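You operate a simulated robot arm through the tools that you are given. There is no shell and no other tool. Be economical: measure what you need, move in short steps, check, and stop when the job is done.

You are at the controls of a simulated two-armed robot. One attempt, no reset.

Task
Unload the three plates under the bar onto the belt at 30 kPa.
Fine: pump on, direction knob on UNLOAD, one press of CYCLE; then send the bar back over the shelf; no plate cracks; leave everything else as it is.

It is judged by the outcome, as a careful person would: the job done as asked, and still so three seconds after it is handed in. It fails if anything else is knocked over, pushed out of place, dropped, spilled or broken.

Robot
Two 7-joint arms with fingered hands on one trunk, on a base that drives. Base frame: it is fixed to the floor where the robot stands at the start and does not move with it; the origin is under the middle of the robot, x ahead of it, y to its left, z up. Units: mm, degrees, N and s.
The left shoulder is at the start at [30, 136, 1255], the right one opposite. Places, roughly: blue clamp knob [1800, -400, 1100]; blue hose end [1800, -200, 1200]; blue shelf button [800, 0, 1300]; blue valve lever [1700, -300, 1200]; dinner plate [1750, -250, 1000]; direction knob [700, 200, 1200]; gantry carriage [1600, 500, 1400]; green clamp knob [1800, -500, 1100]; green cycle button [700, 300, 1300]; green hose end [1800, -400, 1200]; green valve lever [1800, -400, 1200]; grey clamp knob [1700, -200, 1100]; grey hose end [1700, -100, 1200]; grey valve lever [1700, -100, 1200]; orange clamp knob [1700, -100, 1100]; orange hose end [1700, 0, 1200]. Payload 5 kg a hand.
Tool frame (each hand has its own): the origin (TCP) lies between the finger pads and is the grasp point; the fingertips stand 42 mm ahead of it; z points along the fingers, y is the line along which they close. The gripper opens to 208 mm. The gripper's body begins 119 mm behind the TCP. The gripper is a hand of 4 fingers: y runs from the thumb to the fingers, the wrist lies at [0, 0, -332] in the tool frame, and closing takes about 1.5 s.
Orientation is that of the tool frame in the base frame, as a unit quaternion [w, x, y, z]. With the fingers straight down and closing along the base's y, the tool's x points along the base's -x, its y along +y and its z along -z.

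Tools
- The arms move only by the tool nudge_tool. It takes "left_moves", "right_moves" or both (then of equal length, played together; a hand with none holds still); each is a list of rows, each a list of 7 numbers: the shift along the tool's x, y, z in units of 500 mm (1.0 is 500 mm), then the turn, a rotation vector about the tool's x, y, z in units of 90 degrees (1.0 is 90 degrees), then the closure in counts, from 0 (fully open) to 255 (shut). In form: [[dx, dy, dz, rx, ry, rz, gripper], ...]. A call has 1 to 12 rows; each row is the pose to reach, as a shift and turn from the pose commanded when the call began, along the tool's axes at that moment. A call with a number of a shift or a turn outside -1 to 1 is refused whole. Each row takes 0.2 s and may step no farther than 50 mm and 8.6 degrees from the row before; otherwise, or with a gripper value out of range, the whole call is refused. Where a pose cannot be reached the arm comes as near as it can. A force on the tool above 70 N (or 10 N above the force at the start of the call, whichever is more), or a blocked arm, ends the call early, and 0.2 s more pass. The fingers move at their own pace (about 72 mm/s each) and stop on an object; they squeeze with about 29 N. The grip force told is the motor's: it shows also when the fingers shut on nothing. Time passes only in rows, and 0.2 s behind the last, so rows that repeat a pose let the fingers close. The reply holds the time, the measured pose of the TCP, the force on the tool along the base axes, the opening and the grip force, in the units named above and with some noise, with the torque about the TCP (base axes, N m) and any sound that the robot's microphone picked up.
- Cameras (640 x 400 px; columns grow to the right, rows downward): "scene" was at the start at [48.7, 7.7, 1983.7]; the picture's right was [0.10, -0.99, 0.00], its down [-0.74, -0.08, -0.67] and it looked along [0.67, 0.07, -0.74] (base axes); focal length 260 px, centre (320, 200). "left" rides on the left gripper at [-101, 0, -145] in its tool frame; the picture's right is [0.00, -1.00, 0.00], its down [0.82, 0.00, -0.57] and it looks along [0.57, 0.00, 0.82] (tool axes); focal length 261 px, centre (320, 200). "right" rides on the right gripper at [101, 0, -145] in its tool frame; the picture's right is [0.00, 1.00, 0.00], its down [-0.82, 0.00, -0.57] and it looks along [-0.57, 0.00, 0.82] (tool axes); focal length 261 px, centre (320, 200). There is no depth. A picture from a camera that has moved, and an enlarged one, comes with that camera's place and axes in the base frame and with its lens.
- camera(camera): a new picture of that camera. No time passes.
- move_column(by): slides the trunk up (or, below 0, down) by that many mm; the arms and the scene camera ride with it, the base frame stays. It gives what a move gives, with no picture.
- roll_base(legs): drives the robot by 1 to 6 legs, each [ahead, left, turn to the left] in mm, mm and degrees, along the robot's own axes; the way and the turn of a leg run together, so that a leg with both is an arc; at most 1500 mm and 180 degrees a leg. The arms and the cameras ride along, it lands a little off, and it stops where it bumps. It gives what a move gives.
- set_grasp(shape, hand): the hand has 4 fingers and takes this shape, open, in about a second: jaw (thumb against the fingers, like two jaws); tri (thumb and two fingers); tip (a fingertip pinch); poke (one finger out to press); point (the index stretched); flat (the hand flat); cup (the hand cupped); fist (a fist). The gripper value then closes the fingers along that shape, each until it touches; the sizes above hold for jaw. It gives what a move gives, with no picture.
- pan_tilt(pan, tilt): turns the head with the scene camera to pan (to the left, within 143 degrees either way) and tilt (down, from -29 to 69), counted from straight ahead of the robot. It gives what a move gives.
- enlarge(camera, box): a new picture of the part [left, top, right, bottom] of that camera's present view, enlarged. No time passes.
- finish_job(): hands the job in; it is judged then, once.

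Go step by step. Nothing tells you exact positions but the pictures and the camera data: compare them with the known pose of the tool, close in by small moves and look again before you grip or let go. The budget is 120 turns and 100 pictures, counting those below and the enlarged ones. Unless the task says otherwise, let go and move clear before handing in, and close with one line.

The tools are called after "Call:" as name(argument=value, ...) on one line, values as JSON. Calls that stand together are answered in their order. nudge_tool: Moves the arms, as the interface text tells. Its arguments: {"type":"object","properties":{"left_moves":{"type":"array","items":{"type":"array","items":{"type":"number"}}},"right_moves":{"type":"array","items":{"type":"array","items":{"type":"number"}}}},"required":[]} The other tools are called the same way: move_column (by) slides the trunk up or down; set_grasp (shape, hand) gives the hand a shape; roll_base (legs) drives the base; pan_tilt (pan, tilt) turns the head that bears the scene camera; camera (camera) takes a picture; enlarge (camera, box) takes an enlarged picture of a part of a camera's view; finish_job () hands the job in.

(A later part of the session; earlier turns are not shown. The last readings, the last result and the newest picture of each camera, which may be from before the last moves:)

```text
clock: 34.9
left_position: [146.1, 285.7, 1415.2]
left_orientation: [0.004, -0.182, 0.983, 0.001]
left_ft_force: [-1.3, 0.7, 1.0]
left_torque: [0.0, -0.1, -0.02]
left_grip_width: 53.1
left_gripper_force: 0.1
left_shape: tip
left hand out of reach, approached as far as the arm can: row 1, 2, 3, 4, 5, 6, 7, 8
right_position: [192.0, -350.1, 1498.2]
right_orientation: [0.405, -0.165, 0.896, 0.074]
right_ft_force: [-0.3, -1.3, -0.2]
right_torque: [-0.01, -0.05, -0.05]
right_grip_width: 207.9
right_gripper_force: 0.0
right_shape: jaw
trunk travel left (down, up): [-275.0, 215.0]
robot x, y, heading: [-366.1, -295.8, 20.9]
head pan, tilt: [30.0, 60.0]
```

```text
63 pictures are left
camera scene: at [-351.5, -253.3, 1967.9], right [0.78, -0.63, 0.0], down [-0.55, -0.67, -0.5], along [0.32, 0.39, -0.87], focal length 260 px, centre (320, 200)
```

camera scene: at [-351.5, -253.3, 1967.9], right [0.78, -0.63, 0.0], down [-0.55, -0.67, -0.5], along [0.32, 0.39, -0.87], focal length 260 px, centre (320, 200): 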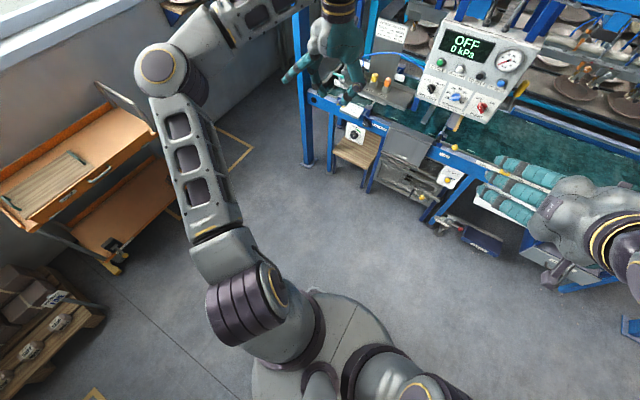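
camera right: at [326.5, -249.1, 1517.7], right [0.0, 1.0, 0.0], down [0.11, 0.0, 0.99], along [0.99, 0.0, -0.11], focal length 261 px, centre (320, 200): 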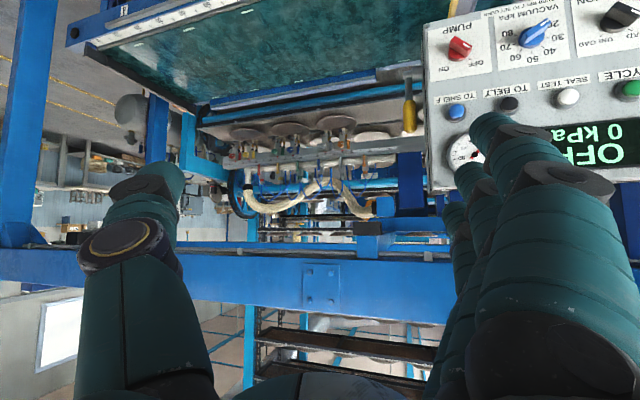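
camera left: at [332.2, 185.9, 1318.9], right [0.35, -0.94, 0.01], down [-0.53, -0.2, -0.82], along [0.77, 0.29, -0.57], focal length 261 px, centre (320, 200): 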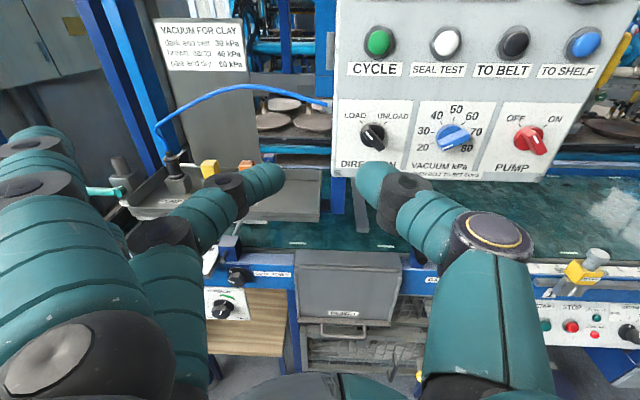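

Call:
nudge_tool(left_moves=[[0, -0.05, -0.03, 0, 0, 0, 190], [0, -0.1, -0.06, 0, 0, 0, 190], [0, -0.15, -0.09, 0, 0, 0, 190], [0, -0.2, -0.12, 0, 0, 0, 190], [0, -0.25, -0.15, 0, 0, 0, 190], [0, -0.31, -0.17, 0, 0, 0, 190], [0, -0.31, -0.17, 0, 0, 0, 190]])

Call:
camera(camera="scene")

```text
clock: 36.5
left_position: [116.6, 189.9, 1470.4]
left_orientation: [0.004, -0.183, 0.983, 0.001]
left_ft_force: [-0.6, 0.2, -0.1]
left_torque: [0.04, 0.0, 0.02]
left_grip_width: 52.9
left_gripper_force: 0.0
left_shape: tip
left hand out of reach, approached as far as the arm can: row 1, 2, 3, 4, 5, 6, 7
right_position: [193.5, -353.5, 1498.2]
right_orientation: [0.405, -0.165, 0.896, 0.075]
right_ft_force: [-0.2, -0.2, 0.3]
right_torque: [0.06, 0.02, 0.01]
right_grip_width: 207.6
right_gripper_force: 0.0
right_shape: jaw
trunk travel left (down, up): [-275.0, 215.0]
robot x, y, heading: [-363.3, -296.3, 21.0]
head pan, tilt: [30.0, 60.0]
```

```text
62 pictures are left
camera scene: at [-350.1, -255.9, 1968.0], right [0.78, -0.63, 0.0], down [-0.55, -0.67, -0.5], along [0.32, 0.39, -0.87], focal length 260 px, centre (320, 200)
```

scene: 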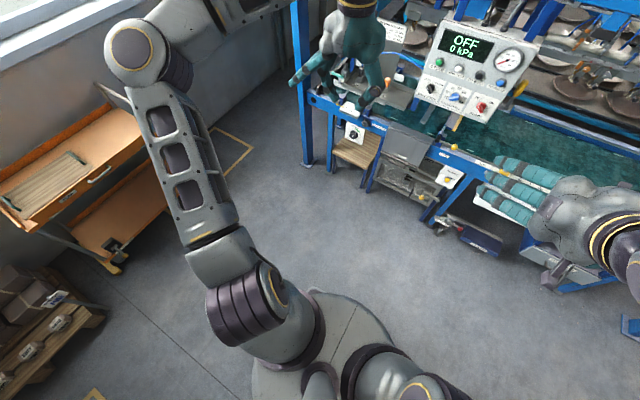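

The left arm naturally points its hand to the robot's right, so I'll turn the robot further left and stand to the right of the console. First I'll tuck the right arm back.

Call:
nudge_tool(right_moves=[[0.05, -0.04, -0.06, 0, 0, 0, 0], [0.1, -0.08, -0.12, 0, 0, 0, 0], [0.15, -0.12, -0.18, 0, 0, 0, 0], [0.2, -0.16, -0.23, 0, 0, 0, 0], [0.25, -0.2, -0.28, 0, 0, 0, 0], [0.3, -0.24, -0.34, 0, 0, 0, 0], [0.35, -0.28, -0.4, 0, 0, 0, 0], [0.38, -0.3, -0.44, 0, 0, 0, 0]])

Call:
roll_base(legs=[[0, 0, 34], [215, -581, 0]])

Call:
pan_tilt(pan=-15, tilt=45)

Call:
camera(camera="scene")

```text
clock: 38.3
left_position: [115.9, 190.6, 1471.3]
left_orientation: [0.004, -0.182, 0.983, 0.001]
left_ft_force: [0.6, -0.1, 0.7]
left_torque: [0.03, -0.04, -0.01]
left_grip_width: 53.1
left_gripper_force: 0.0
left_shape: tip
right_position: [-23.4, -593.9, 1498.9]
right_orientation: [0.405, -0.166, 0.896, 0.075]
right_ft_force: [0.3, 0.2, 0.5]
right_torque: [0.03, -0.03, 0.0]
right_grip_width: 208.1
right_gripper_force: 0.0
right_shape: jaw
right hand out of reach, approached as far as the arm can: row 2, 3, 4, 5, 6
trunk travel left (down, up): [-275.0, 215.0]
robot x, y, heading: [-365.4, -295.0, 21.0]
head pan, tilt: [30.0, 60.0]
```

```text
clock: 43.4
left_position: [345.0, 228.3, 1470.6]
left_orientation: [0.003, -0.469, 0.883, 0.002]
left_ft_force: [-0.5, 0.6, 0.0]
left_torque: [0.01, 0.07, 0.02]
left_grip_width: 52.9
left_gripper_force: 0.1
left_shape: tip
right_position: [679.5, -495.2, 1499.1]
right_orientation: [0.363, -0.428, 0.805, 0.194]
right_ft_force: [0.8, 0.7, -0.4]
right_torque: [0.04, 0.01, 0.02]
right_grip_width: 207.9
right_gripper_force: 0.1
right_shape: jaw
trunk travel left (down, up): [-275.0, 215.0]
robot x, y, heading: [233.5, -444.5, 55.8]
head pan, tilt: [30.0, 60.0]
```

```text
clock: 44.5
left_position: [343.0, 227.7, 1471.1]
left_orientation: [0.004, -0.47, 0.883, 0.002]
left_ft_force: [0.8, 0.6, -0.7]
left_torque: [-0.01, 0.0, 0.03]
left_grip_width: 53.1
left_gripper_force: 0.1
left_shape: tip
right_position: [681.0, -495.1, 1499.5]
right_orientation: [0.363, -0.427, 0.805, 0.193]
right_ft_force: [-0.3, -0.3, -0.8]
right_torque: [0.01, 0.04, 0.01]
right_grip_width: 208.0
right_gripper_force: 0.0
right_shape: jaw
trunk travel left (down, up): [-275.0, 215.0]
robot x, y, heading: [230.8, -449.1, 55.8]
head pan, tilt: [-15.0, 45.0]
```

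```text
61 pictures are left
camera scene: at [275.0, -418.0, 1987.4], right [0.66, -0.76, 0.0], down [-0.53, -0.46, -0.71], along [0.53, 0.46, -0.71], focal length 260 px, centre (320, 200)
```

scene: 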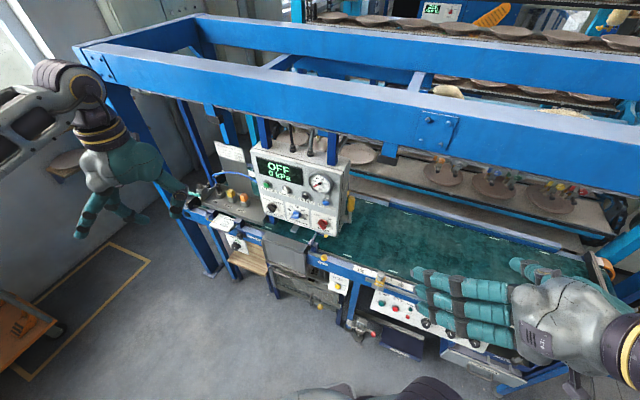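

Call:
nudge_tool(left_moves=[[0, -0.02, 0.04, 0, -0.083, 0, 190], [0, -0.04, 0.08, 0, -0.167, 0, 190], [-0.005, -0.06, 0.12, 0, -0.25, 0, 190], [-0.008, -0.08, 0.16, 0, -0.333, 0, 190], [-0.01, -0.1, 0.2, 0, -0.417, 0, 190], [-0.013, -0.12, 0.24, 0, -0.5, 0, 190], [-0.015, -0.14, 0.28, 0, -0.583, 0, 190], [-0.017, -0.16, 0.32, 0, -0.667, 0, 190], [-0.02, -0.18, 0.36, 0, -0.75, 0, 190], [-0.022, -0.2, 0.4, 0, -0.833, 0, 190], [-0.024, -0.22, 0.44, 0, -0.917, 0, 190], [-0.026, -0.236, 0.48, 0, -1.0, 0, 190]])

Call:
camera(camera="left")

```text
clock: 47.1
left_position: [453.6, 180.2, 1224.3]
left_orientation: [0.628, -0.329, 0.622, 0.333]
left_ft_force: [-0.6, -0.1, -0.1]
left_torque: [-0.02, 0.04, -0.02]
left_grip_width: 52.9
left_gripper_force: 0.0
left_shape: tip
left hand out of reach, approached as far as the arm can: row 8, 9, 10, 11, 12
right_position: [679.0, -496.5, 1499.4]
right_orientation: [0.363, -0.428, 0.805, 0.194]
right_ft_force: [-0.6, 0.2, -0.4]
right_torque: [0.01, -0.02, 0.0]
right_grip_width: 207.6
right_gripper_force: 0.1
right_shape: jaw
trunk travel left (down, up): [-275.0, 215.0]
robot x, y, heading: [230.2, -445.4, 56.0]
head pan, tilt: [-15.0, 45.0]
```

```text
60 pictures are left
camera left: at [371.2, 58.6, 1323.1], right [0.83, -0.56, 0.0], down [-0.31, -0.47, -0.83], along [0.46, 0.68, -0.56], focal length 261 px, centre (320, 200)
```

left: 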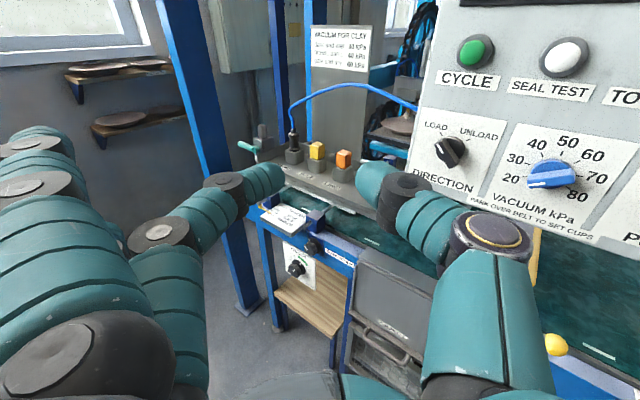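

Call:
nudge_tool(left_moves=[[0.015, -0.03, 0.025, 0.065, 0, 0, 190], [0.03, -0.06, 0.05, 0.13, 0, 0, 190], [0.045, -0.09, 0.075, 0.195, 0, 0, 190], [0.06, -0.12, 0.1, 0.26, 0, 0, 190], [0.07, -0.15, 0.125, 0.325, 0, 0, 190], [0.08, -0.177, 0.149, 0.387, 0, 0, 190], [0.08, -0.177, 0.149, 0.387, 0, 0, 190]])

Call:
camera(camera="left")

```text
clock: 48.7
left_position: [568.2, 193.8, 1185.9]
left_orientation: [0.697, -0.128, 0.693, 0.132]
left_ft_force: [0.3, -0.4, 0.5]
left_torque: [-0.01, 0.03, 0.02]
left_grip_width: 52.7
left_gripper_force: 0.0
left_shape: tip
right_position: [679.8, -495.9, 1499.3]
right_orientation: [0.364, -0.427, 0.805, 0.194]
right_ft_force: [-0.5, -0.8, 0.0]
right_torque: [0.01, -0.06, 0.0]
right_grip_width: 208.1
right_gripper_force: 0.0
right_shape: jaw
trunk travel left (down, up): [-275.0, 215.0]
robot x, y, heading: [231.0, -448.2, 55.7]
head pan, tilt: [-15.0, 45.0]
```

```text
59 pictures are left
camera left: at [431.7, 140.7, 1285.6], right [0.36, -0.93, 0.0], down [-0.53, -0.2, -0.82], along [0.77, 0.3, -0.57], focal length 261 px, centre (320, 200)
```

left: 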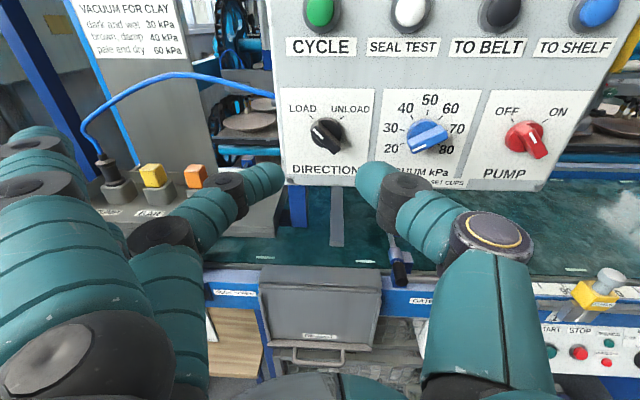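

The hand now sits squarely and within reach. I'll roll -45° in line with the direction knob handle and look again.

Call:
nudge_tool(left_moves=[[0.005, 0, 0.01, 0, 0, -0.083, 190], [0.01, 0, 0.02, 0, 0, -0.167, 190], [0.015, -0.005, 0.03, 0, 0, -0.25, 190], [0.02, -0.005, 0.04, 0, 0, -0.333, 190], [0.025, -0.01, 0.04, 0, 0, -0.417, 190], [0.03, -0.01, 0.04, 0, 0, -0.5, 190], [0.03, -0.01, 0.04, 0, 0, -0.5, 190]])

Call:
camera(camera="left")

Call:
enlarge(camera="scene", box=[180, 130, 380, 260])

```text
clock: 50.3
left_position: [589.2, 195.6, 1173.5]
left_orientation: [0.695, -0.384, 0.591, -0.146]
left_ft_force: [-0.6, 0.1, 0.1]
left_torque: [-0.03, -0.01, -0.01]
left_grip_width: 53.0
left_gripper_force: 0.0
left_shape: tip
right_position: [679.5, -496.7, 1500.2]
right_orientation: [0.363, -0.427, 0.805, 0.193]
right_ft_force: [0.0, -0.4, 0.2]
right_torque: [0.01, 0.0, -0.03]
right_grip_width: 207.8
right_gripper_force: 0.1
right_shape: jaw
trunk travel left (down, up): [-275.0, 215.0]
robot x, y, heading: [233.2, -448.2, 55.8]
head pan, tilt: [-15.0, 45.0]
```

```text
58 pictures are left
camera left: at [426.9, 209.3, 1241.8], right [0.25, -0.66, 0.71], down [-0.32, -0.75, -0.58], along [0.91, -0.08, -0.4], focal length 261 px, centre (320, 200)
```

left: 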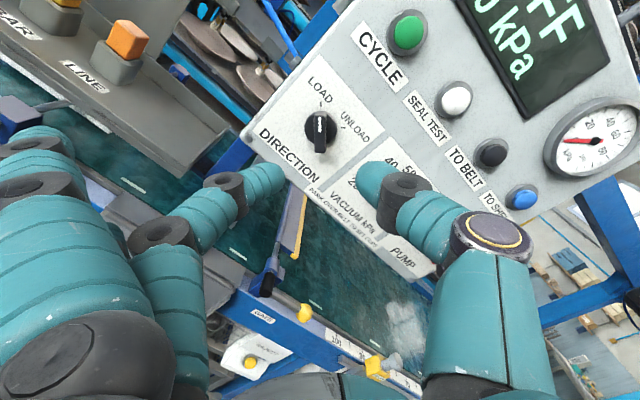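

```text
3.08 times, centred on (280, 195) of scene
camera zoom: at [274.9, -418.1, 1987.5], right [0.65, -0.76, 0.0], down [-0.53, -0.46, -0.71], along [0.53, 0.46, -0.71], focal length 801 px, centre (443, 215)
```

zoom: 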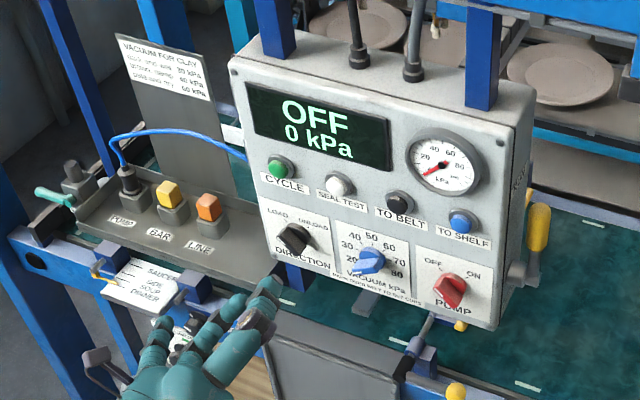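

The handle is exactly aligned with the pinch. I'll advance 65 mm and check.

Call:
nudge_tool(left_moves=[[0, 0, 0.05, 0, 0, 0, 190], [0, 0, 0.1, 0, 0, 0, 190], [0, 0, 0.13, 0, 0, 0, 190], [0, 0, 0.13, 0, 0, 0, 190]])

Call:
camera(camera="left")

Call:
enlarge(camera="scene", box=[220, 160, 340, 250])

```text
clock: 51.3
left_position: [650.2, 220.2, 1171.9]
left_orientation: [0.695, -0.383, 0.591, -0.145]
left_ft_force: [0.3, -0.4, 0.3]
left_torque: [0.02, 0.02, 0.02]
left_grip_width: 53.0
left_gripper_force: 0.1
left_shape: tip
right_position: [679.9, -494.8, 1499.0]
right_orientation: [0.362, -0.428, 0.805, 0.193]
right_ft_force: [0.2, -0.4, 0.2]
right_torque: [-0.01, -0.01, -0.03]
right_grip_width: 207.8
right_gripper_force: 0.0
right_shape: jaw
trunk travel left (down, up): [-275.0, 215.0]
robot x, y, heading: [230.7, -448.7, 56.0]
head pan, tilt: [-15.0, 45.0]
```

```text
56 pictures are left
camera left: at [487.4, 233.7, 1241.9], right [0.25, -0.66, 0.71], down [-0.32, -0.75, -0.58], along [0.91, -0.08, -0.4], focal length 261 px, centre (320, 200)
```

left: 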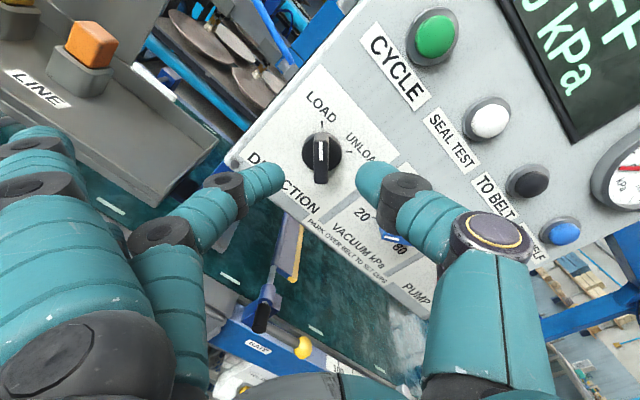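

```text
4.44 times, centred on (280, 205) of scene
camera zoom: at [274.3, -418.2, 1987.5], right [0.65, -0.76, 0.0], down [-0.53, -0.46, -0.71], along [0.53, 0.46, -0.71], focal length 1158 px, centre (498, 178)
```

zoom: 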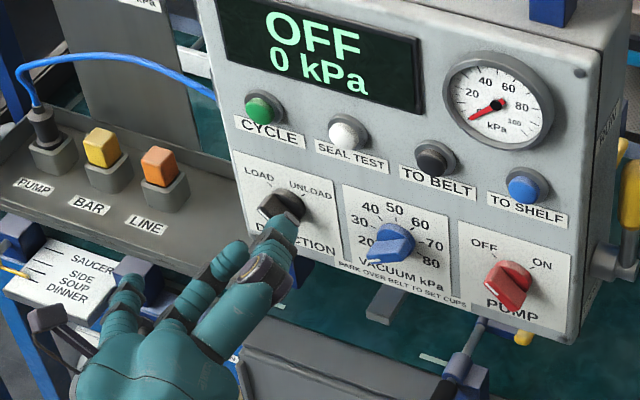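

The handle front is about 22–29 mm ahead of the fingertips. I'll advance 38 mm and then close slowly.

Call:
nudge_tool(left_moves=[[0, 0, 0.03, 0, 0, 0, 190], [0, 0, 0.055, 0, 0, 0, 190], [0, 0, 0.076, 0, 0, 0, 190], [0, 0, 0.076, 0, 0, 0, 190]])

Call:
camera(camera="left")

Call:
enlarge(camera="scene", box=[220, 160, 340, 250])

```text
clock: 52.3
left_position: [684.6, 233.5, 1173.1]
left_orientation: [0.695, -0.384, 0.591, -0.144]
left_ft_force: [0.6, -0.3, -0.5]
left_torque: [-0.02, 0.02, -0.02]
left_grip_width: 52.8
left_gripper_force: 0.0
left_shape: tip
right_position: [680.2, -495.4, 1499.7]
right_orientation: [0.363, -0.427, 0.805, 0.193]
right_ft_force: [-0.6, 0.0, -0.6]
right_torque: [-0.01, -0.03, -0.05]
right_grip_width: 207.9
right_gripper_force: 0.0
right_shape: jaw
trunk travel left (down, up): [-275.0, 215.0]
robot x, y, heading: [230.1, -448.0, 56.0]
head pan, tilt: [-15.0, 45.0]
```

```text
54 pictures are left
camera left: at [522.5, 247.0, 1242.3], right [0.25, -0.66, 0.71], down [-0.32, -0.75, -0.58], along [0.91, -0.08, -0.4], focal length 261 px, centre (320, 200)
```

left: 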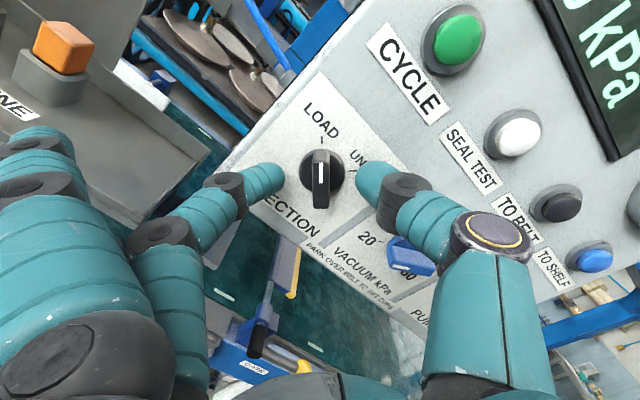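

```text
4.44 times, centred on (280, 205) of scene
camera zoom: at [274.2, -418.2, 1987.5], right [0.66, -0.76, 0.0], down [-0.53, -0.46, -0.71], along [0.53, 0.46, -0.71], focal length 1158 px, centre (498, 178)
```

zoom: 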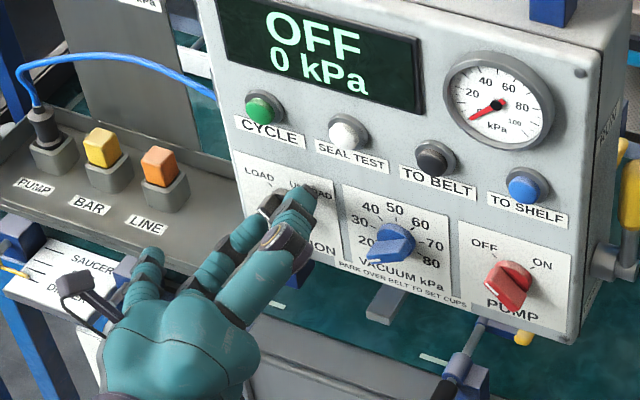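

Call:
nudge_tool(left_moves=[[0, 0, 0.016, 0, 0, 0, 190], [0, 0, 0.016, 0, 0, 0, 215], [0, 0, 0.016, 0, 0, 0, 235], [0, 0, 0.016, 0, 0, 0, 255], [0, 0, 0.016, 0, 0, 0, 255], [0, 0, 0.016, 0, 0, 0, 255], [0, 0, 0.016, 0, 0, 0, 255]])

Call:
camera(camera="left")

```text
clock: 53.9
left_position: [691.0, 236.4, 1174.6]
left_orientation: [0.695, -0.384, 0.59, -0.143]
left_ft_force: [-28.9, -3.7, 1.1]
left_torque: [-0.02, 0.03, 0.23]
left_grip_width: 29.7
left_gripper_force: 28.8
left_shape: tip
right_position: [676.4, -495.5, 1500.3]
right_orientation: [0.365, -0.428, 0.804, 0.193]
right_ft_force: [-0.3, -1.2, -0.3]
right_torque: [-0.01, 0.01, -0.02]
right_grip_width: 208.0
right_gripper_force: 0.0
right_shape: jaw
trunk travel left (down, up): [-275.0, 215.0]
robot x, y, heading: [232.5, -445.8, 56.1]
head pan, tilt: [-15.0, 45.0]
```

```text
52 pictures are left
camera left: at [526.9, 250.3, 1243.2], right [0.25, -0.66, 0.71], down [-0.32, -0.75, -0.59], along [0.91, -0.08, -0.4], focal length 261 px, centre (320, 200)
```

left: 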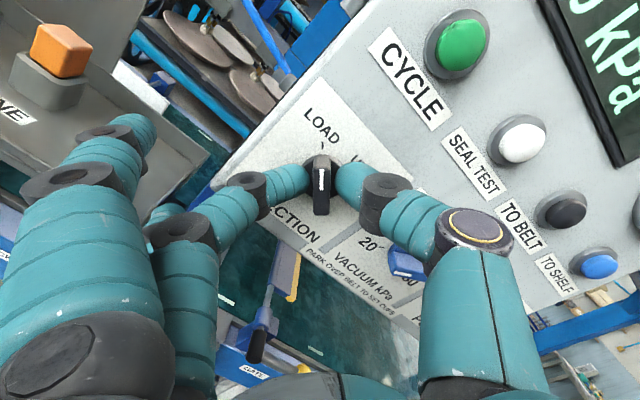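

The handle is gripped. I'll turn clockwise 90°.

Call:
nudge_tool(left_moves=[[0, 0, -0.004, 0, 0, 0.083, 255], [0, 0, -0.006, 0, 0, 0.167, 255], [0, 0, -0.006, 0, 0, 0.25, 255], [0, 0, -0.006, 0, 0, 0.333, 255], [0, 0, -0.006, 0, 0, 0.417, 255], [0, 0, -0.006, 0, 0, 0.5, 255], [0, 0, -0.006, 0, 0, 0.583, 255], [0, 0, -0.006, 0, 0, 0.667, 255], [0, 0, -0.006, 0, 0, 0.75, 255], [0, 0, -0.006, 0, 0, 0.833, 255], [0, 0, -0.006, 0, 0, 0.917, 255], [0, 0, -0.006, 0, 0, 1.0, 255]])

Call:
camera(camera="left")

Call:
enlarge(camera="scene", box=[220, 160, 340, 250])

```text
clock: 56.5
left_position: [689.8, 230.0, 1175.2]
left_orientation: [0.594, 0.148, 0.687, 0.391]
left_ft_force: [-17.7, -19.0, 15.5]
left_torque: [0.18, -0.54, -0.55]
left_grip_width: 25.8
left_gripper_force: 28.7
left_shape: tip
right_position: [679.5, -498.2, 1500.2]
right_orientation: [0.366, -0.427, 0.804, 0.194]
right_ft_force: [-0.9, 0.0, 0.1]
right_torque: [0.05, 0.02, 0.01]
right_grip_width: 207.6
right_gripper_force: 0.2
right_shape: jaw
trunk travel left (down, up): [-275.0, 215.0]
robot x, y, heading: [228.8, -447.0, 56.0]
head pan, tilt: [-15.0, 45.0]
```

```text
51 pictures are left
camera left: at [578.2, 112.1, 1243.4], right [0.26, -0.66, -0.71], down [-0.74, 0.34, -0.58], along [0.62, 0.68, -0.4], focal length 261 px, centre (320, 200)
```

left: 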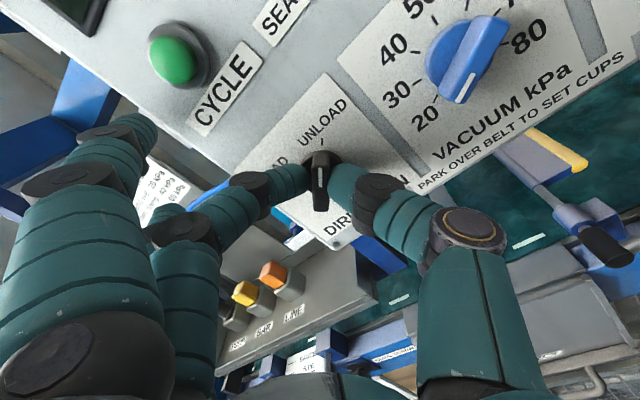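

```text
4.44 times, centred on (280, 205) of scene
camera zoom: at [271.7, -421.8, 1987.6], right [0.65, -0.76, 0.0], down [-0.53, -0.46, -0.71], along [0.54, 0.46, -0.71], focal length 1158 px, centre (498, 178)
```

zoom: 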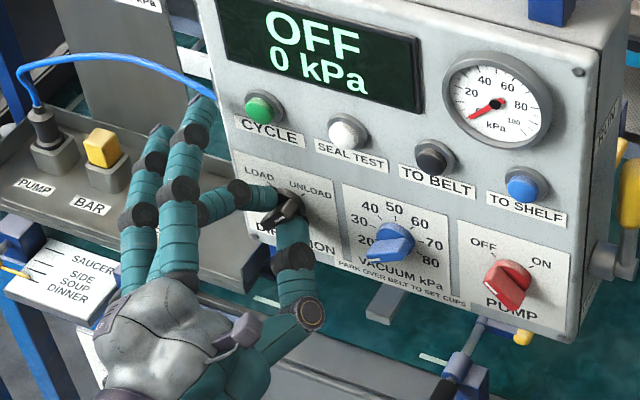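

DIRECTION is on UNLOAD. I'll let go and withdraw straight back.

Call:
nudge_tool(left_moves=[[0, 0, 0, 0, 0, 0, 230], [0, 0, 0, 0, 0, 0, 190], [0, 0, 0, 0, 0, 0, 190], [0, 0, 0, 0, 0, 0, 190], [0, 0, -0.05, 0, 0, 0, 190], [0, 0, -0.11, 0, 0, 0, 190], [0, 0, -0.17, 0, 0, 0, 190], [0, 0, -0.23, 0, 0, 0, 190]])

Call:
enlarge(camera="scene", box=[220, 160, 340, 250])

```text
clock: 58.3
left_position: [582.0, 190.3, 1172.6]
left_orientation: [0.594, 0.147, 0.688, 0.389]
left_ft_force: [-1.1, -1.3, 1.1]
left_torque: [0.0, 0.03, 0.01]
left_grip_width: 52.5
left_gripper_force: 0.1
left_shape: tip
right_position: [678.9, -495.6, 1498.8]
right_orientation: [0.364, -0.427, 0.805, 0.193]
right_ft_force: [-0.6, -0.4, 0.1]
right_torque: [0.05, -0.06, -0.04]
right_grip_width: 207.6
right_gripper_force: 0.0
right_shape: jaw
trunk travel left (down, up): [-275.0, 215.0]
robot x, y, heading: [230.4, -447.6, 56.1]
head pan, tilt: [-15.0, 45.0]
```

```text
4.44 times, centred on (280, 205) of scene
camera zoom: at [273.0, -418.8, 1987.5], right [0.65, -0.76, 0.0], down [-0.53, -0.46, -0.71], along [0.54, 0.46, -0.71], focal length 1158 px, centre (498, 178)
```

zoom: 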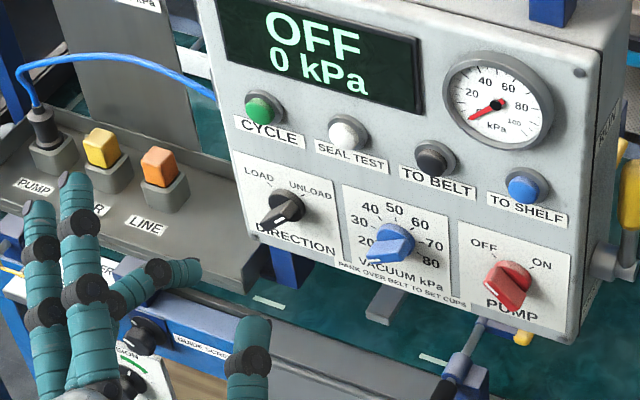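

DIRECTION now reads UNLOAD. Next is the vacuum knob, so I'll shift the base about 115 mm along the panel to the right and roll the hand to match its handle.

Call:
roll_base(legs=[[-66, -94, 0]])

Call:
nudge_tool(left_moves=[[0, 0, 0, 0, 0, 0.083, 190], [0, 0, 0, 0, 0, 0.167, 190], [0, 0, 0, 0, 0, 0.167, 190]])

Call:
camera(camera="left")

```text
clock: 59.5
left_position: [621.7, 83.0, 1172.9]
left_orientation: [0.593, 0.148, 0.689, 0.389]
left_ft_force: [-0.8, -0.8, 0.6]
left_torque: [-0.01, 0.11, 0.1]
left_grip_width: 52.4
left_gripper_force: 0.1
left_shape: tip
right_position: [719.5, -602.2, 1498.0]
right_orientation: [0.364, -0.427, 0.805, 0.193]
right_ft_force: [1.1, -1.0, -0.1]
right_torque: [0.11, 0.04, 0.12]
right_grip_width: 208.0
right_gripper_force: 0.0
right_shape: jaw
trunk travel left (down, up): [-275.0, 215.0]
robot x, y, heading: [270.2, -550.4, 55.8]
head pan, tilt: [-15.0, 45.0]
```

```text
clock: 60.3
left_position: [620.5, 85.8, 1171.7]
left_orientation: [0.537, 0.236, 0.664, 0.464]
left_ft_force: [0.3, 0.2, 0.1]
left_torque: [-0.01, -0.02, -0.03]
left_grip_width: 52.5
left_gripper_force: 0.0
left_shape: tip
right_position: [719.5, -601.6, 1499.9]
right_orientation: [0.364, -0.427, 0.805, 0.194]
right_ft_force: [-0.5, -0.5, -0.1]
right_torque: [-0.07, 0.03, -0.08]
right_grip_width: 207.7
right_gripper_force: 0.0
right_shape: jaw
trunk travel left (down, up): [-275.0, 215.0]
robot x, y, heading: [268.8, -556.9, 56.3]
head pan, tilt: [-15.0, 45.0]
```

```text
48 pictures are left
camera left: at [515.7, -48.2, 1220.6], right [0.19, -0.46, -0.87], down [-0.79, 0.46, -0.41], along [0.59, 0.76, -0.28], focal length 261 px, centre (320, 200)
```

left: 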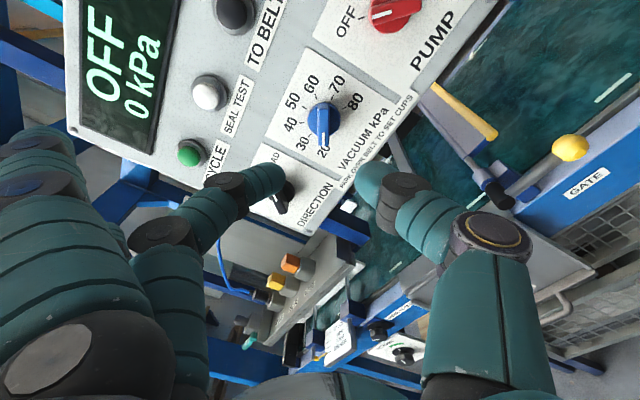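

Call:
enlarge(camera="left", box=[250, 60, 410, 180])

```text
3.33 times, centred on (330, 120) of left
camera zoom: at [515.7, -48.2, 1220.6], right [0.19, -0.46, -0.87], down [-0.79, 0.46, -0.41], along [0.59, 0.76, -0.28], focal length 869 px, centre (287, 467)
```

zoom: 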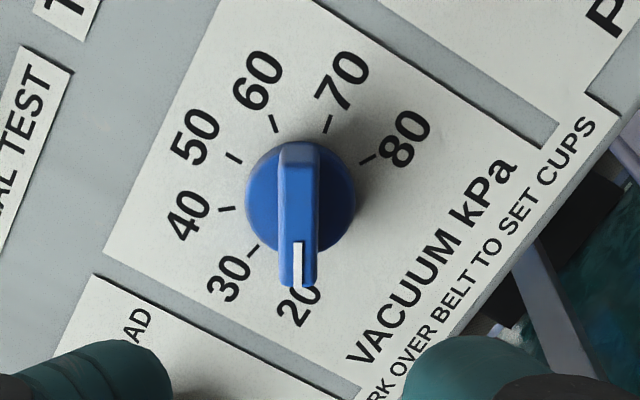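

The knob is confirmed at 20 with a 40° step per 10 kPa, and the pinch is aligned to within 4 mm. I'll correct that and advance in two stages.

Call:
nudge_tool(left_moves=[[-0.003, -0.004, 0.04, 0, 0, 0, 190], [-0.006, -0.007, 0.09, 0, 0, 0, 190], [-0.006, -0.007, 0.14, 0, 0, 0, 190], [-0.006, -0.007, 0.18, 0, 0, 0, 190], [-0.006, -0.007, 0.2, 0, 0, 0, 190], [-0.006, -0.007, 0.2, 0, 0, 0, 190]])

Call:
camera(camera="left")

```text
clock: 61.7
left_position: [714.5, 117.9, 1171.4]
left_orientation: [0.538, 0.236, 0.664, 0.463]
left_ft_force: [0.2, 0.0, -0.4]
left_torque: [0.01, 0.01, 0.0]
left_grip_width: 52.7
left_gripper_force: 0.0
left_shape: tip
right_position: [719.6, -602.6, 1499.5]
right_orientation: [0.363, -0.428, 0.805, 0.193]
right_ft_force: [0.0, 0.0, -0.1]
right_torque: [0.01, -0.02, -0.05]
right_grip_width: 208.0
right_gripper_force: 0.0
right_shape: jaw
trunk travel left (down, up): [-275.0, 215.0]
robot x, y, heading: [270.3, -554.1, 56.2]
head pan, tilt: [-15.0, 45.0]
```

```text
46 pictures are left
camera left: at [611.4, -15.4, 1220.8], right [0.19, -0.46, -0.87], down [-0.79, 0.46, -0.41], along [0.59, 0.76, -0.28], focal length 261 px, centre (320, 200)
```

left: 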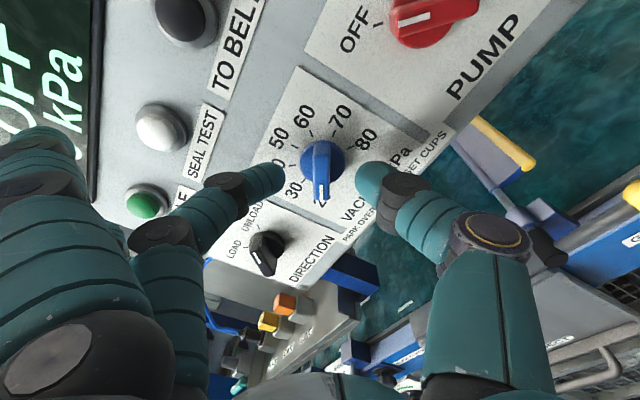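

Call:
nudge_tool(left_moves=[[0, 0, 0.02, 0, 0, 0, 190], [0, 0, 0.034, 0, 0, 0, 190], [0, 0, 0.034, 0, 0, 0, 215], [0, 0, 0.034, 0, 0, 0, 235], [0, 0, 0.034, 0, 0, 0, 255], [0, 0, 0.034, 0, 0, 0, 255], [0, 0, 0.034, 0, 0, 0, 255], [0, 0, 0.034, 0, 0, 0, 255]])

Call:
camera(camera="left")

```text
clock: 62.6
left_position: [726.2, 119.8, 1168.1]
left_orientation: [0.536, 0.236, 0.666, 0.462]
left_ft_force: [-25.8, -11.5, 5.6]
left_torque: [0.08, -0.23, -0.32]
left_grip_width: 23.1
left_gripper_force: 0.0
left_shape: tip
right_position: [716.7, -602.3, 1499.4]
right_orientation: [0.364, -0.428, 0.804, 0.193]
right_ft_force: [1.0, 0.3, 0.4]
right_torque: [-0.03, 0.08, 0.01]
right_grip_width: 207.7
right_gripper_force: 0.1
right_shape: jaw
trunk travel left (down, up): [-275.0, 215.0]
robot x, y, heading: [268.6, -551.3, 56.1]
head pan, tilt: [-15.0, 45.0]
stopped in row 4 (left hand): the force on the tool passed its limit at 75 N (the readings are from after the stop); the commanded pose is now the measured one
```

```text
45 pictures are left
camera left: at [621.4, -13.1, 1217.2], right [0.18, -0.47, -0.87], down [-0.79, 0.46, -0.41], along [0.59, 0.76, -0.28], focal length 261 px, centre (320, 200)
```

left: 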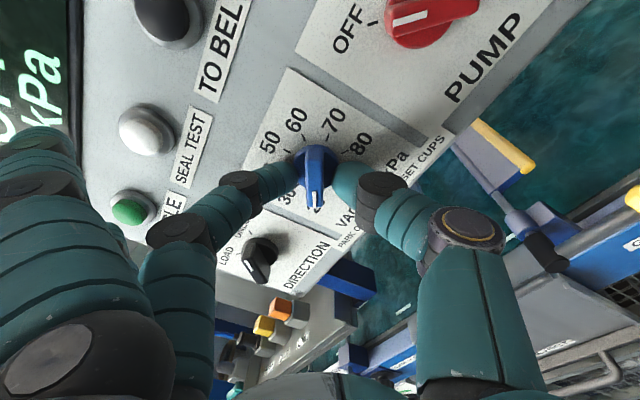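

The tips pressed on the panel while closing. I'll back off 7 mm and close again.

Call:
nudge_tool(left_moves=[[0, 0, -0.014, 0, 0, 0, 220], [0, 0, -0.014, 0, 0, 0, 255], [0, 0, -0.014, 0, 0, 0, 255], [0, 0, -0.014, 0, 0, 0, 255], [0, 0, -0.014, 0, 0, 0, 255]])

Call:
camera(camera="left")

```text
clock: 63.8
left_position: [722.5, 118.2, 1166.6]
left_orientation: [0.537, 0.236, 0.666, 0.461]
left_ft_force: [-0.3, 0.3, 2.9]
left_torque: [0.19, -0.46, 0.19]
left_grip_width: 15.0
left_gripper_force: 29.2
left_shape: tip
right_position: [718.9, -602.2, 1499.8]
right_orientation: [0.363, -0.429, 0.804, 0.193]
right_ft_force: [-0.1, 0.2, 1.0]
right_torque: [-0.02, 0.0, 0.01]
right_grip_width: 207.9
right_gripper_force: 0.0
right_shape: jaw
trunk travel left (down, up): [-275.0, 215.0]
robot x, y, heading: [270.7, -554.6, 55.9]
head pan, tilt: [-15.0, 45.0]
```

```text
44 pictures are left
camera left: at [617.2, -14.6, 1216.6], right [0.18, -0.47, -0.87], down [-0.79, 0.46, -0.41], along [0.59, 0.76, -0.29], focal length 261 px, centre (320, 200)
```

left: 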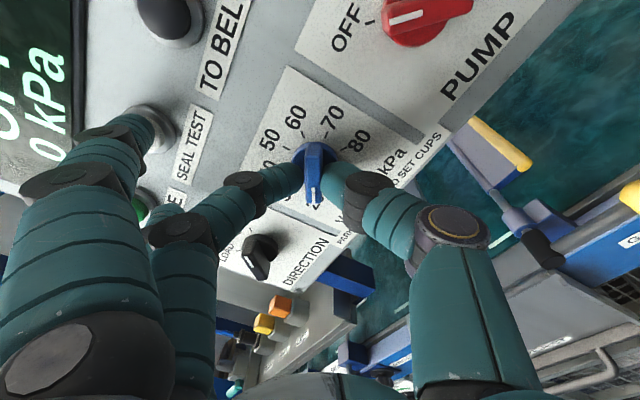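

Call:
enlarge(camera="scene", box=[190, 120, 350, 240])

```text
3.33 times, centred on (270, 180) of scene
camera zoom: at [313.5, -525.7, 1987.5], right [0.66, -0.75, 0.0], down [-0.53, -0.46, -0.71], along [0.53, 0.46, -0.71], focal length 868 px, centre (487, 267)
```

zoom: 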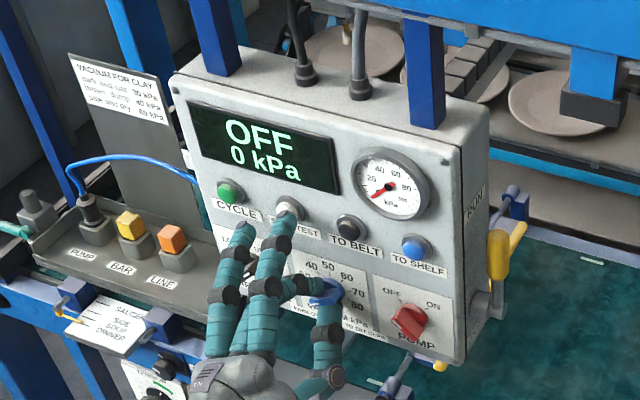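

The spare fingers would sweep over the SEAL TEST and TO BELT buttons if I turned from here. I'll release, retract and roll the other way so those fingers hang below the panel.

Call:
nudge_tool(left_moves=[[0, 0, 0, 0, 0, 0, 230], [0, 0, 0, 0, 0, 0, 190], [0, 0, 0, 0, 0, 0, 190], [0, 0, -0.06, 0, 0, 0, 190], [0, 0, -0.15, 0, 0, 0, 190], [0, 0, -0.24, 0, 0, -0.08, 190], [0, 0, -0.28, 0, 0, -0.16, 190], [0, 0, -0.28, 0, 0, -0.25, 190], [0, 0, -0.28, 0, 0, -0.34, 190], [0, 0, -0.28, 0, 0, -0.43, 190], [0, 0, -0.28, 0, 0, -0.52, 190], [0, 0, -0.28, 0, 0, -0.6, 190]])

Call:
nudge_tool(left_moves=[[0, 0, 0, 0, 0, -0.09, 190], [0, 0, 0, 0, 0, -0.18, 190], [0, 0, 0, 0, 0, -0.27, 190], [0, 0, 0, 0, 0, -0.36, 190], [0, 0, 0, 0, 0, -0.45, 190], [0, 0, 0, 0, 0, -0.54, 190], [0, 0, 0, 0, 0, -0.63, 190], [0, 0, 0, 0, 0, -0.72, 190], [0, 0, 0, 0, 0, -0.81, 190], [0, 0, 0, 0, 0, -0.9, 190], [0, 0, 0, 0, 0, -0.96, 190], [0, 0, 0, 0, 0, -1.0, 190]])

Call:
camera(camera="scene")

```text
clock: 66.4
left_position: [592.8, 68.3, 1166.4]
left_orientation: [0.687, -0.091, 0.701, 0.166]
left_ft_force: [-0.2, 0.2, 0.1]
left_torque: [0.01, 0.01, 0.0]
left_grip_width: 52.5
left_gripper_force: 0.1
left_shape: tip
right_position: [719.5, -601.9, 1499.5]
right_orientation: [0.363, -0.428, 0.805, 0.194]
right_ft_force: [0.4, -0.6, -0.5]
right_torque: [0.0, -0.02, 0.03]
right_grip_width: 207.5
right_gripper_force: 0.0
right_shape: jaw
trunk travel left (down, up): [-275.0, 215.0]
robot x, y, heading: [267.2, -552.9, 56.1]
head pan, tilt: [-15.0, 45.0]
```

```text
clock: 69.0
left_position: [591.5, 67.2, 1167.4]
left_orientation: [0.604, -0.561, 0.43, -0.369]
left_ft_force: [-0.4, 0.3, 0.5]
left_torque: [0.02, -0.03, -0.01]
left_grip_width: 52.2
left_gripper_force: 0.1
left_shape: tip
right_position: [718.4, -602.6, 1499.7]
right_orientation: [0.363, -0.428, 0.805, 0.194]
right_ft_force: [0.6, 0.8, -0.1]
right_torque: [-0.02, 0.01, -0.01]
right_grip_width: 208.2
right_gripper_force: 0.1
right_shape: jaw
trunk travel left (down, up): [-275.0, 215.0]
robot x, y, heading: [268.1, -552.7, 55.9]
head pan, tilt: [-15.0, 45.0]
```

```text
42 pictures are left
camera scene: at [313.7, -525.6, 1987.4], right [0.66, -0.75, 0.0], down [-0.53, -0.46, -0.71], along [0.53, 0.46, -0.71], focal length 260 px, centre (320, 200)
```

scene: 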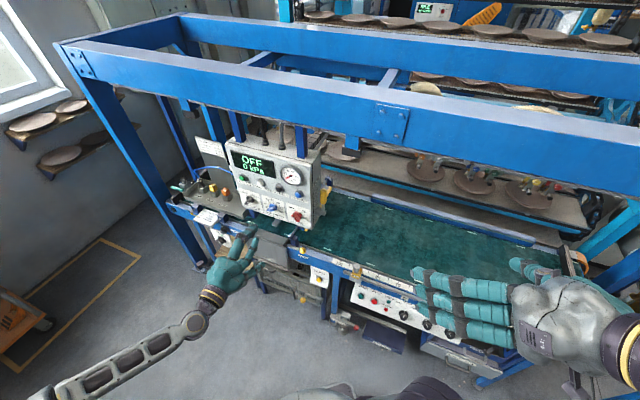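

Call:
nudge_tool(left_moves=[[0, 0, 0, 0, 0, -0.09, 190], [0, 0, 0, 0, 0, -0.18, 190], [0, 0, 0, 0, 0, -0.27, 190], [0, 0, 0, 0, 0, -0.36, 190], [0, 0, 0, 0, 0, -0.4, 190], [0, 0, 0, 0, 0, -0.4, 190]])

Call:
camera(camera="left")

Call:
enlarge(camera="scene", box=[190, 120, 350, 290])

```text
clock: 70.4
left_position: [591.9, 67.5, 1165.9]
left_orientation: [-0.46, 0.667, -0.235, 0.537]
left_ft_force: [0.0, -0.3, 0.4]
left_torque: [0.0, 0.0, 0.01]
left_grip_width: 52.1
left_gripper_force: 0.0
left_shape: tip
right_position: [719.3, -601.6, 1499.3]
right_orientation: [0.363, -0.428, 0.805, 0.193]
right_ft_force: [0.6, -0.5, -0.8]
right_torque: [0.04, 0.01, 0.04]
right_grip_width: 208.0
right_gripper_force: 0.1
right_shape: jaw
trunk travel left (down, up): [-275.0, 215.0]
robot x, y, heading: [270.2, -553.2, 56.1]
head pan, tilt: [-15.0, 45.0]
```

```text
41 pictures are left
camera left: at [424.3, 97.4, 1115.4], right [-0.18, 0.47, 0.86], down [-0.28, -0.87, 0.41], along [0.94, -0.17, 0.29], focal length 261 px, centre (320, 200)
```

left: 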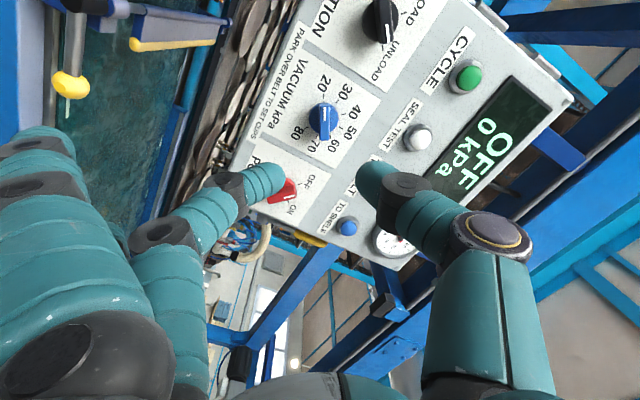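

```text
2.35 times, centred on (270, 205) of scene
camera zoom: at [313.8, -525.5, 1987.4], right [0.66, -0.75, 0.0], down [-0.53, -0.46, -0.71], along [0.53, 0.46, -0.71], focal length 613 px, centre (438, 188)
```

zoom: 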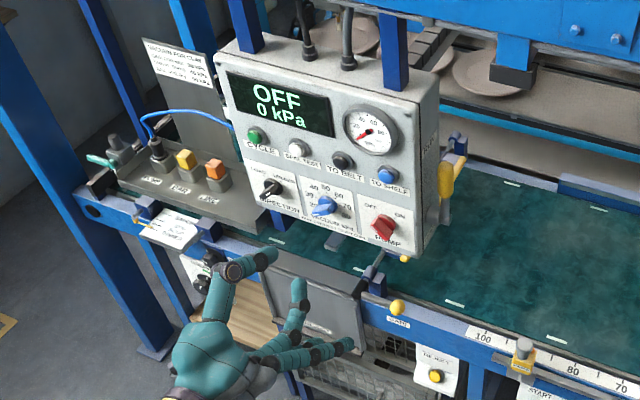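

The roll of -120° is reachable and the spare fingers will hang clear below the panel. I'll check alignment.

Call:
enlarge(camera="left", box=[250, 70, 390, 175])

```text
3.81 times, centred on (320, 122) of left
camera zoom: at [424.3, 97.4, 1115.4], right [-0.18, 0.47, 0.86], down [-0.28, -0.87, 0.41], along [0.94, -0.17, 0.29], focal length 993 px, centre (320, 495)
```

zoom: 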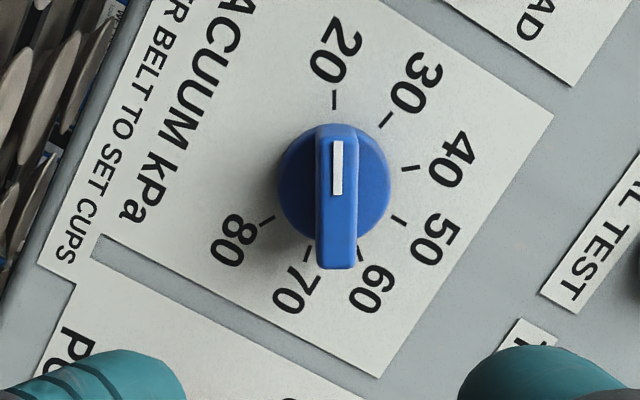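

Call:
nudge_tool(left_moves=[[0.004, -0.006, 0.05, 0, 0, 0, 190], [0.008, -0.011, 0.1, 0, 0, 0, 190], [0.008, -0.011, 0.15, 0, 0, 0, 190], [0.008, -0.011, 0.2, 0, 0, 0, 190], [0.008, -0.011, 0.24, 0, 0, 0, 190], [0.008, -0.011, 0.26, 0, 0, 0, 190], [0.008, -0.011, 0.26, 0, 0, 0, 190]])

Call:
camera(camera="left")

Call:
enlarge(camera="scene", box=[190, 120, 350, 290])

```text
clock: 72.0
left_position: [714.0, 115.7, 1173.6]
left_orientation: [-0.461, 0.666, -0.237, 0.536]
left_ft_force: [-0.1, 0.4, 0.2]
left_torque: [0.0, 0.01, -0.04]
left_grip_width: 52.5
left_gripper_force: 0.0
left_shape: tip
right_position: [719.1, -602.2, 1500.0]
right_orientation: [0.364, -0.428, 0.805, 0.193]
right_ft_force: [0.5, -0.1, -0.6]
right_torque: [0.02, -0.05, 0.01]
right_grip_width: 208.0
right_gripper_force: 0.1
right_shape: jaw
trunk travel left (down, up): [-275.0, 215.0]
robot x, y, heading: [271.5, -552.3, 56.2]
head pan, tilt: [-15.0, 45.0]
```

```text
38 pictures are left
camera left: at [545.9, 144.6, 1122.9], right [-0.18, 0.47, 0.87], down [-0.28, -0.87, 0.41], along [0.94, -0.17, 0.29], focal length 261 px, centre (320, 200)
```

left: 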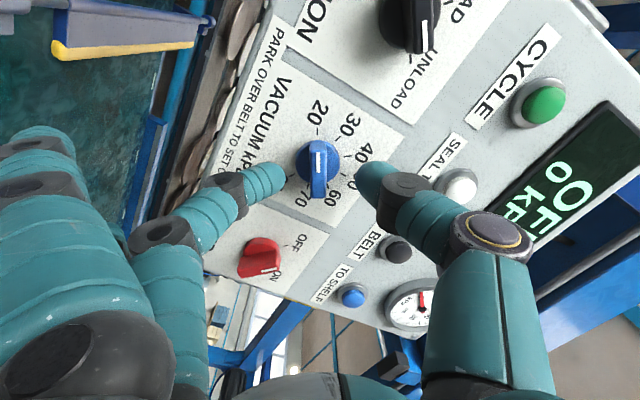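

```text
2.35 times, centred on (270, 205) of scene
camera zoom: at [313.4, -525.6, 1987.5], right [0.66, -0.75, 0.0], down [-0.53, -0.46, -0.71], along [0.53, 0.46, -0.71], focal length 613 px, centre (438, 188)
```

zoom: 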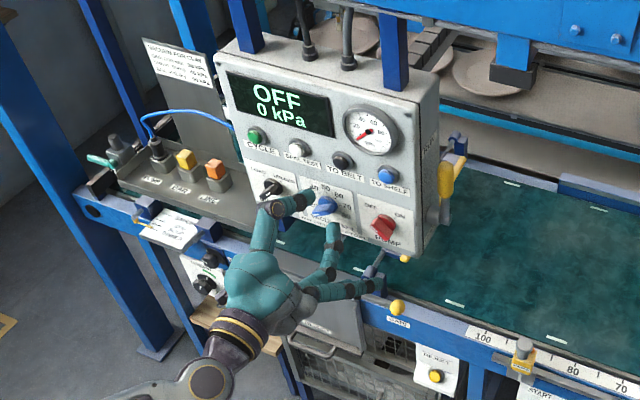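

Call:
nudge_tool(left_moves=[[0, 0, 0.014, 0, 0, 0, 190], [0, 0, 0.014, 0, 0, 0, 215], [0, 0, 0.014, 0, 0, 0, 240], [0, 0, 0.014, 0, 0, 0, 255], [0, 0, 0.014, 0, 0, 0, 255], [0, 0, 0.014, 0, 0, 0, 255], [0, 0, 0.014, 0, 0, 0, 255]])

Call:
enlarge(camera="left", box=[200, 90, 440, 240])

Call:
enlarge(camera="scene", box=[190, 120, 350, 290])

```text
clock: 73.6
left_position: [720.8, 117.3, 1172.5]
left_orientation: [-0.461, 0.667, -0.237, 0.536]
left_ft_force: [-0.9, -1.9, -5.4]
left_torque: [-0.19, 0.7, -0.28]
left_grip_width: 11.1
left_gripper_force: 28.5
left_shape: tip
right_position: [719.1, -602.7, 1498.4]
right_orientation: [0.364, -0.428, 0.804, 0.193]
right_ft_force: [0.2, -0.4, -0.6]
right_torque: [0.0, -0.01, 0.0]
right_grip_width: 208.0
right_gripper_force: 0.1
right_shape: jaw
trunk travel left (down, up): [-275.0, 215.0]
robot x, y, heading: [269.5, -552.2, 55.8]
head pan, tilt: [-15.0, 45.0]
```

```text
2.67 times, centred on (320, 165) of left
camera zoom: at [552.8, 146.7, 1122.9], right [-0.18, 0.47, 0.87], down [-0.28, -0.87, 0.41], along [0.94, -0.17, 0.29], focal length 695 px, centre (320, 293)
```

zoom: 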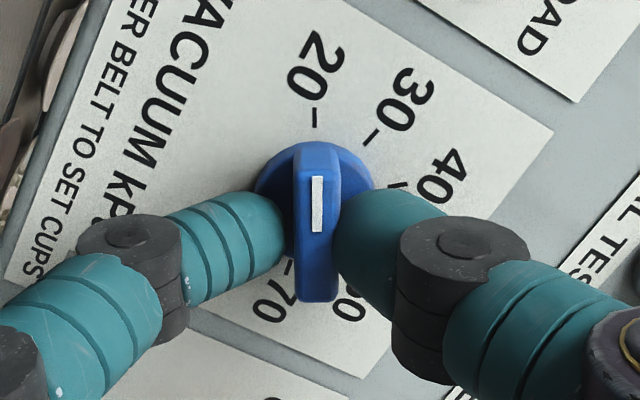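

```text
2.35 times, centred on (270, 205) of scene
camera zoom: at [314.0, -525.4, 1987.4], right [0.66, -0.75, 0.0], down [-0.53, -0.46, -0.71], along [0.53, 0.46, -0.71], focal length 613 px, centre (438, 188)
```

zoom: 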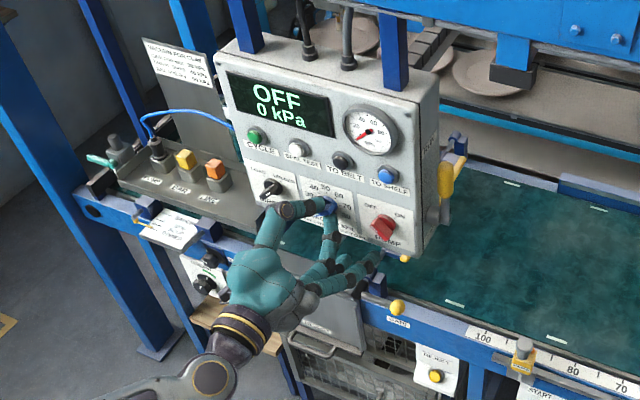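

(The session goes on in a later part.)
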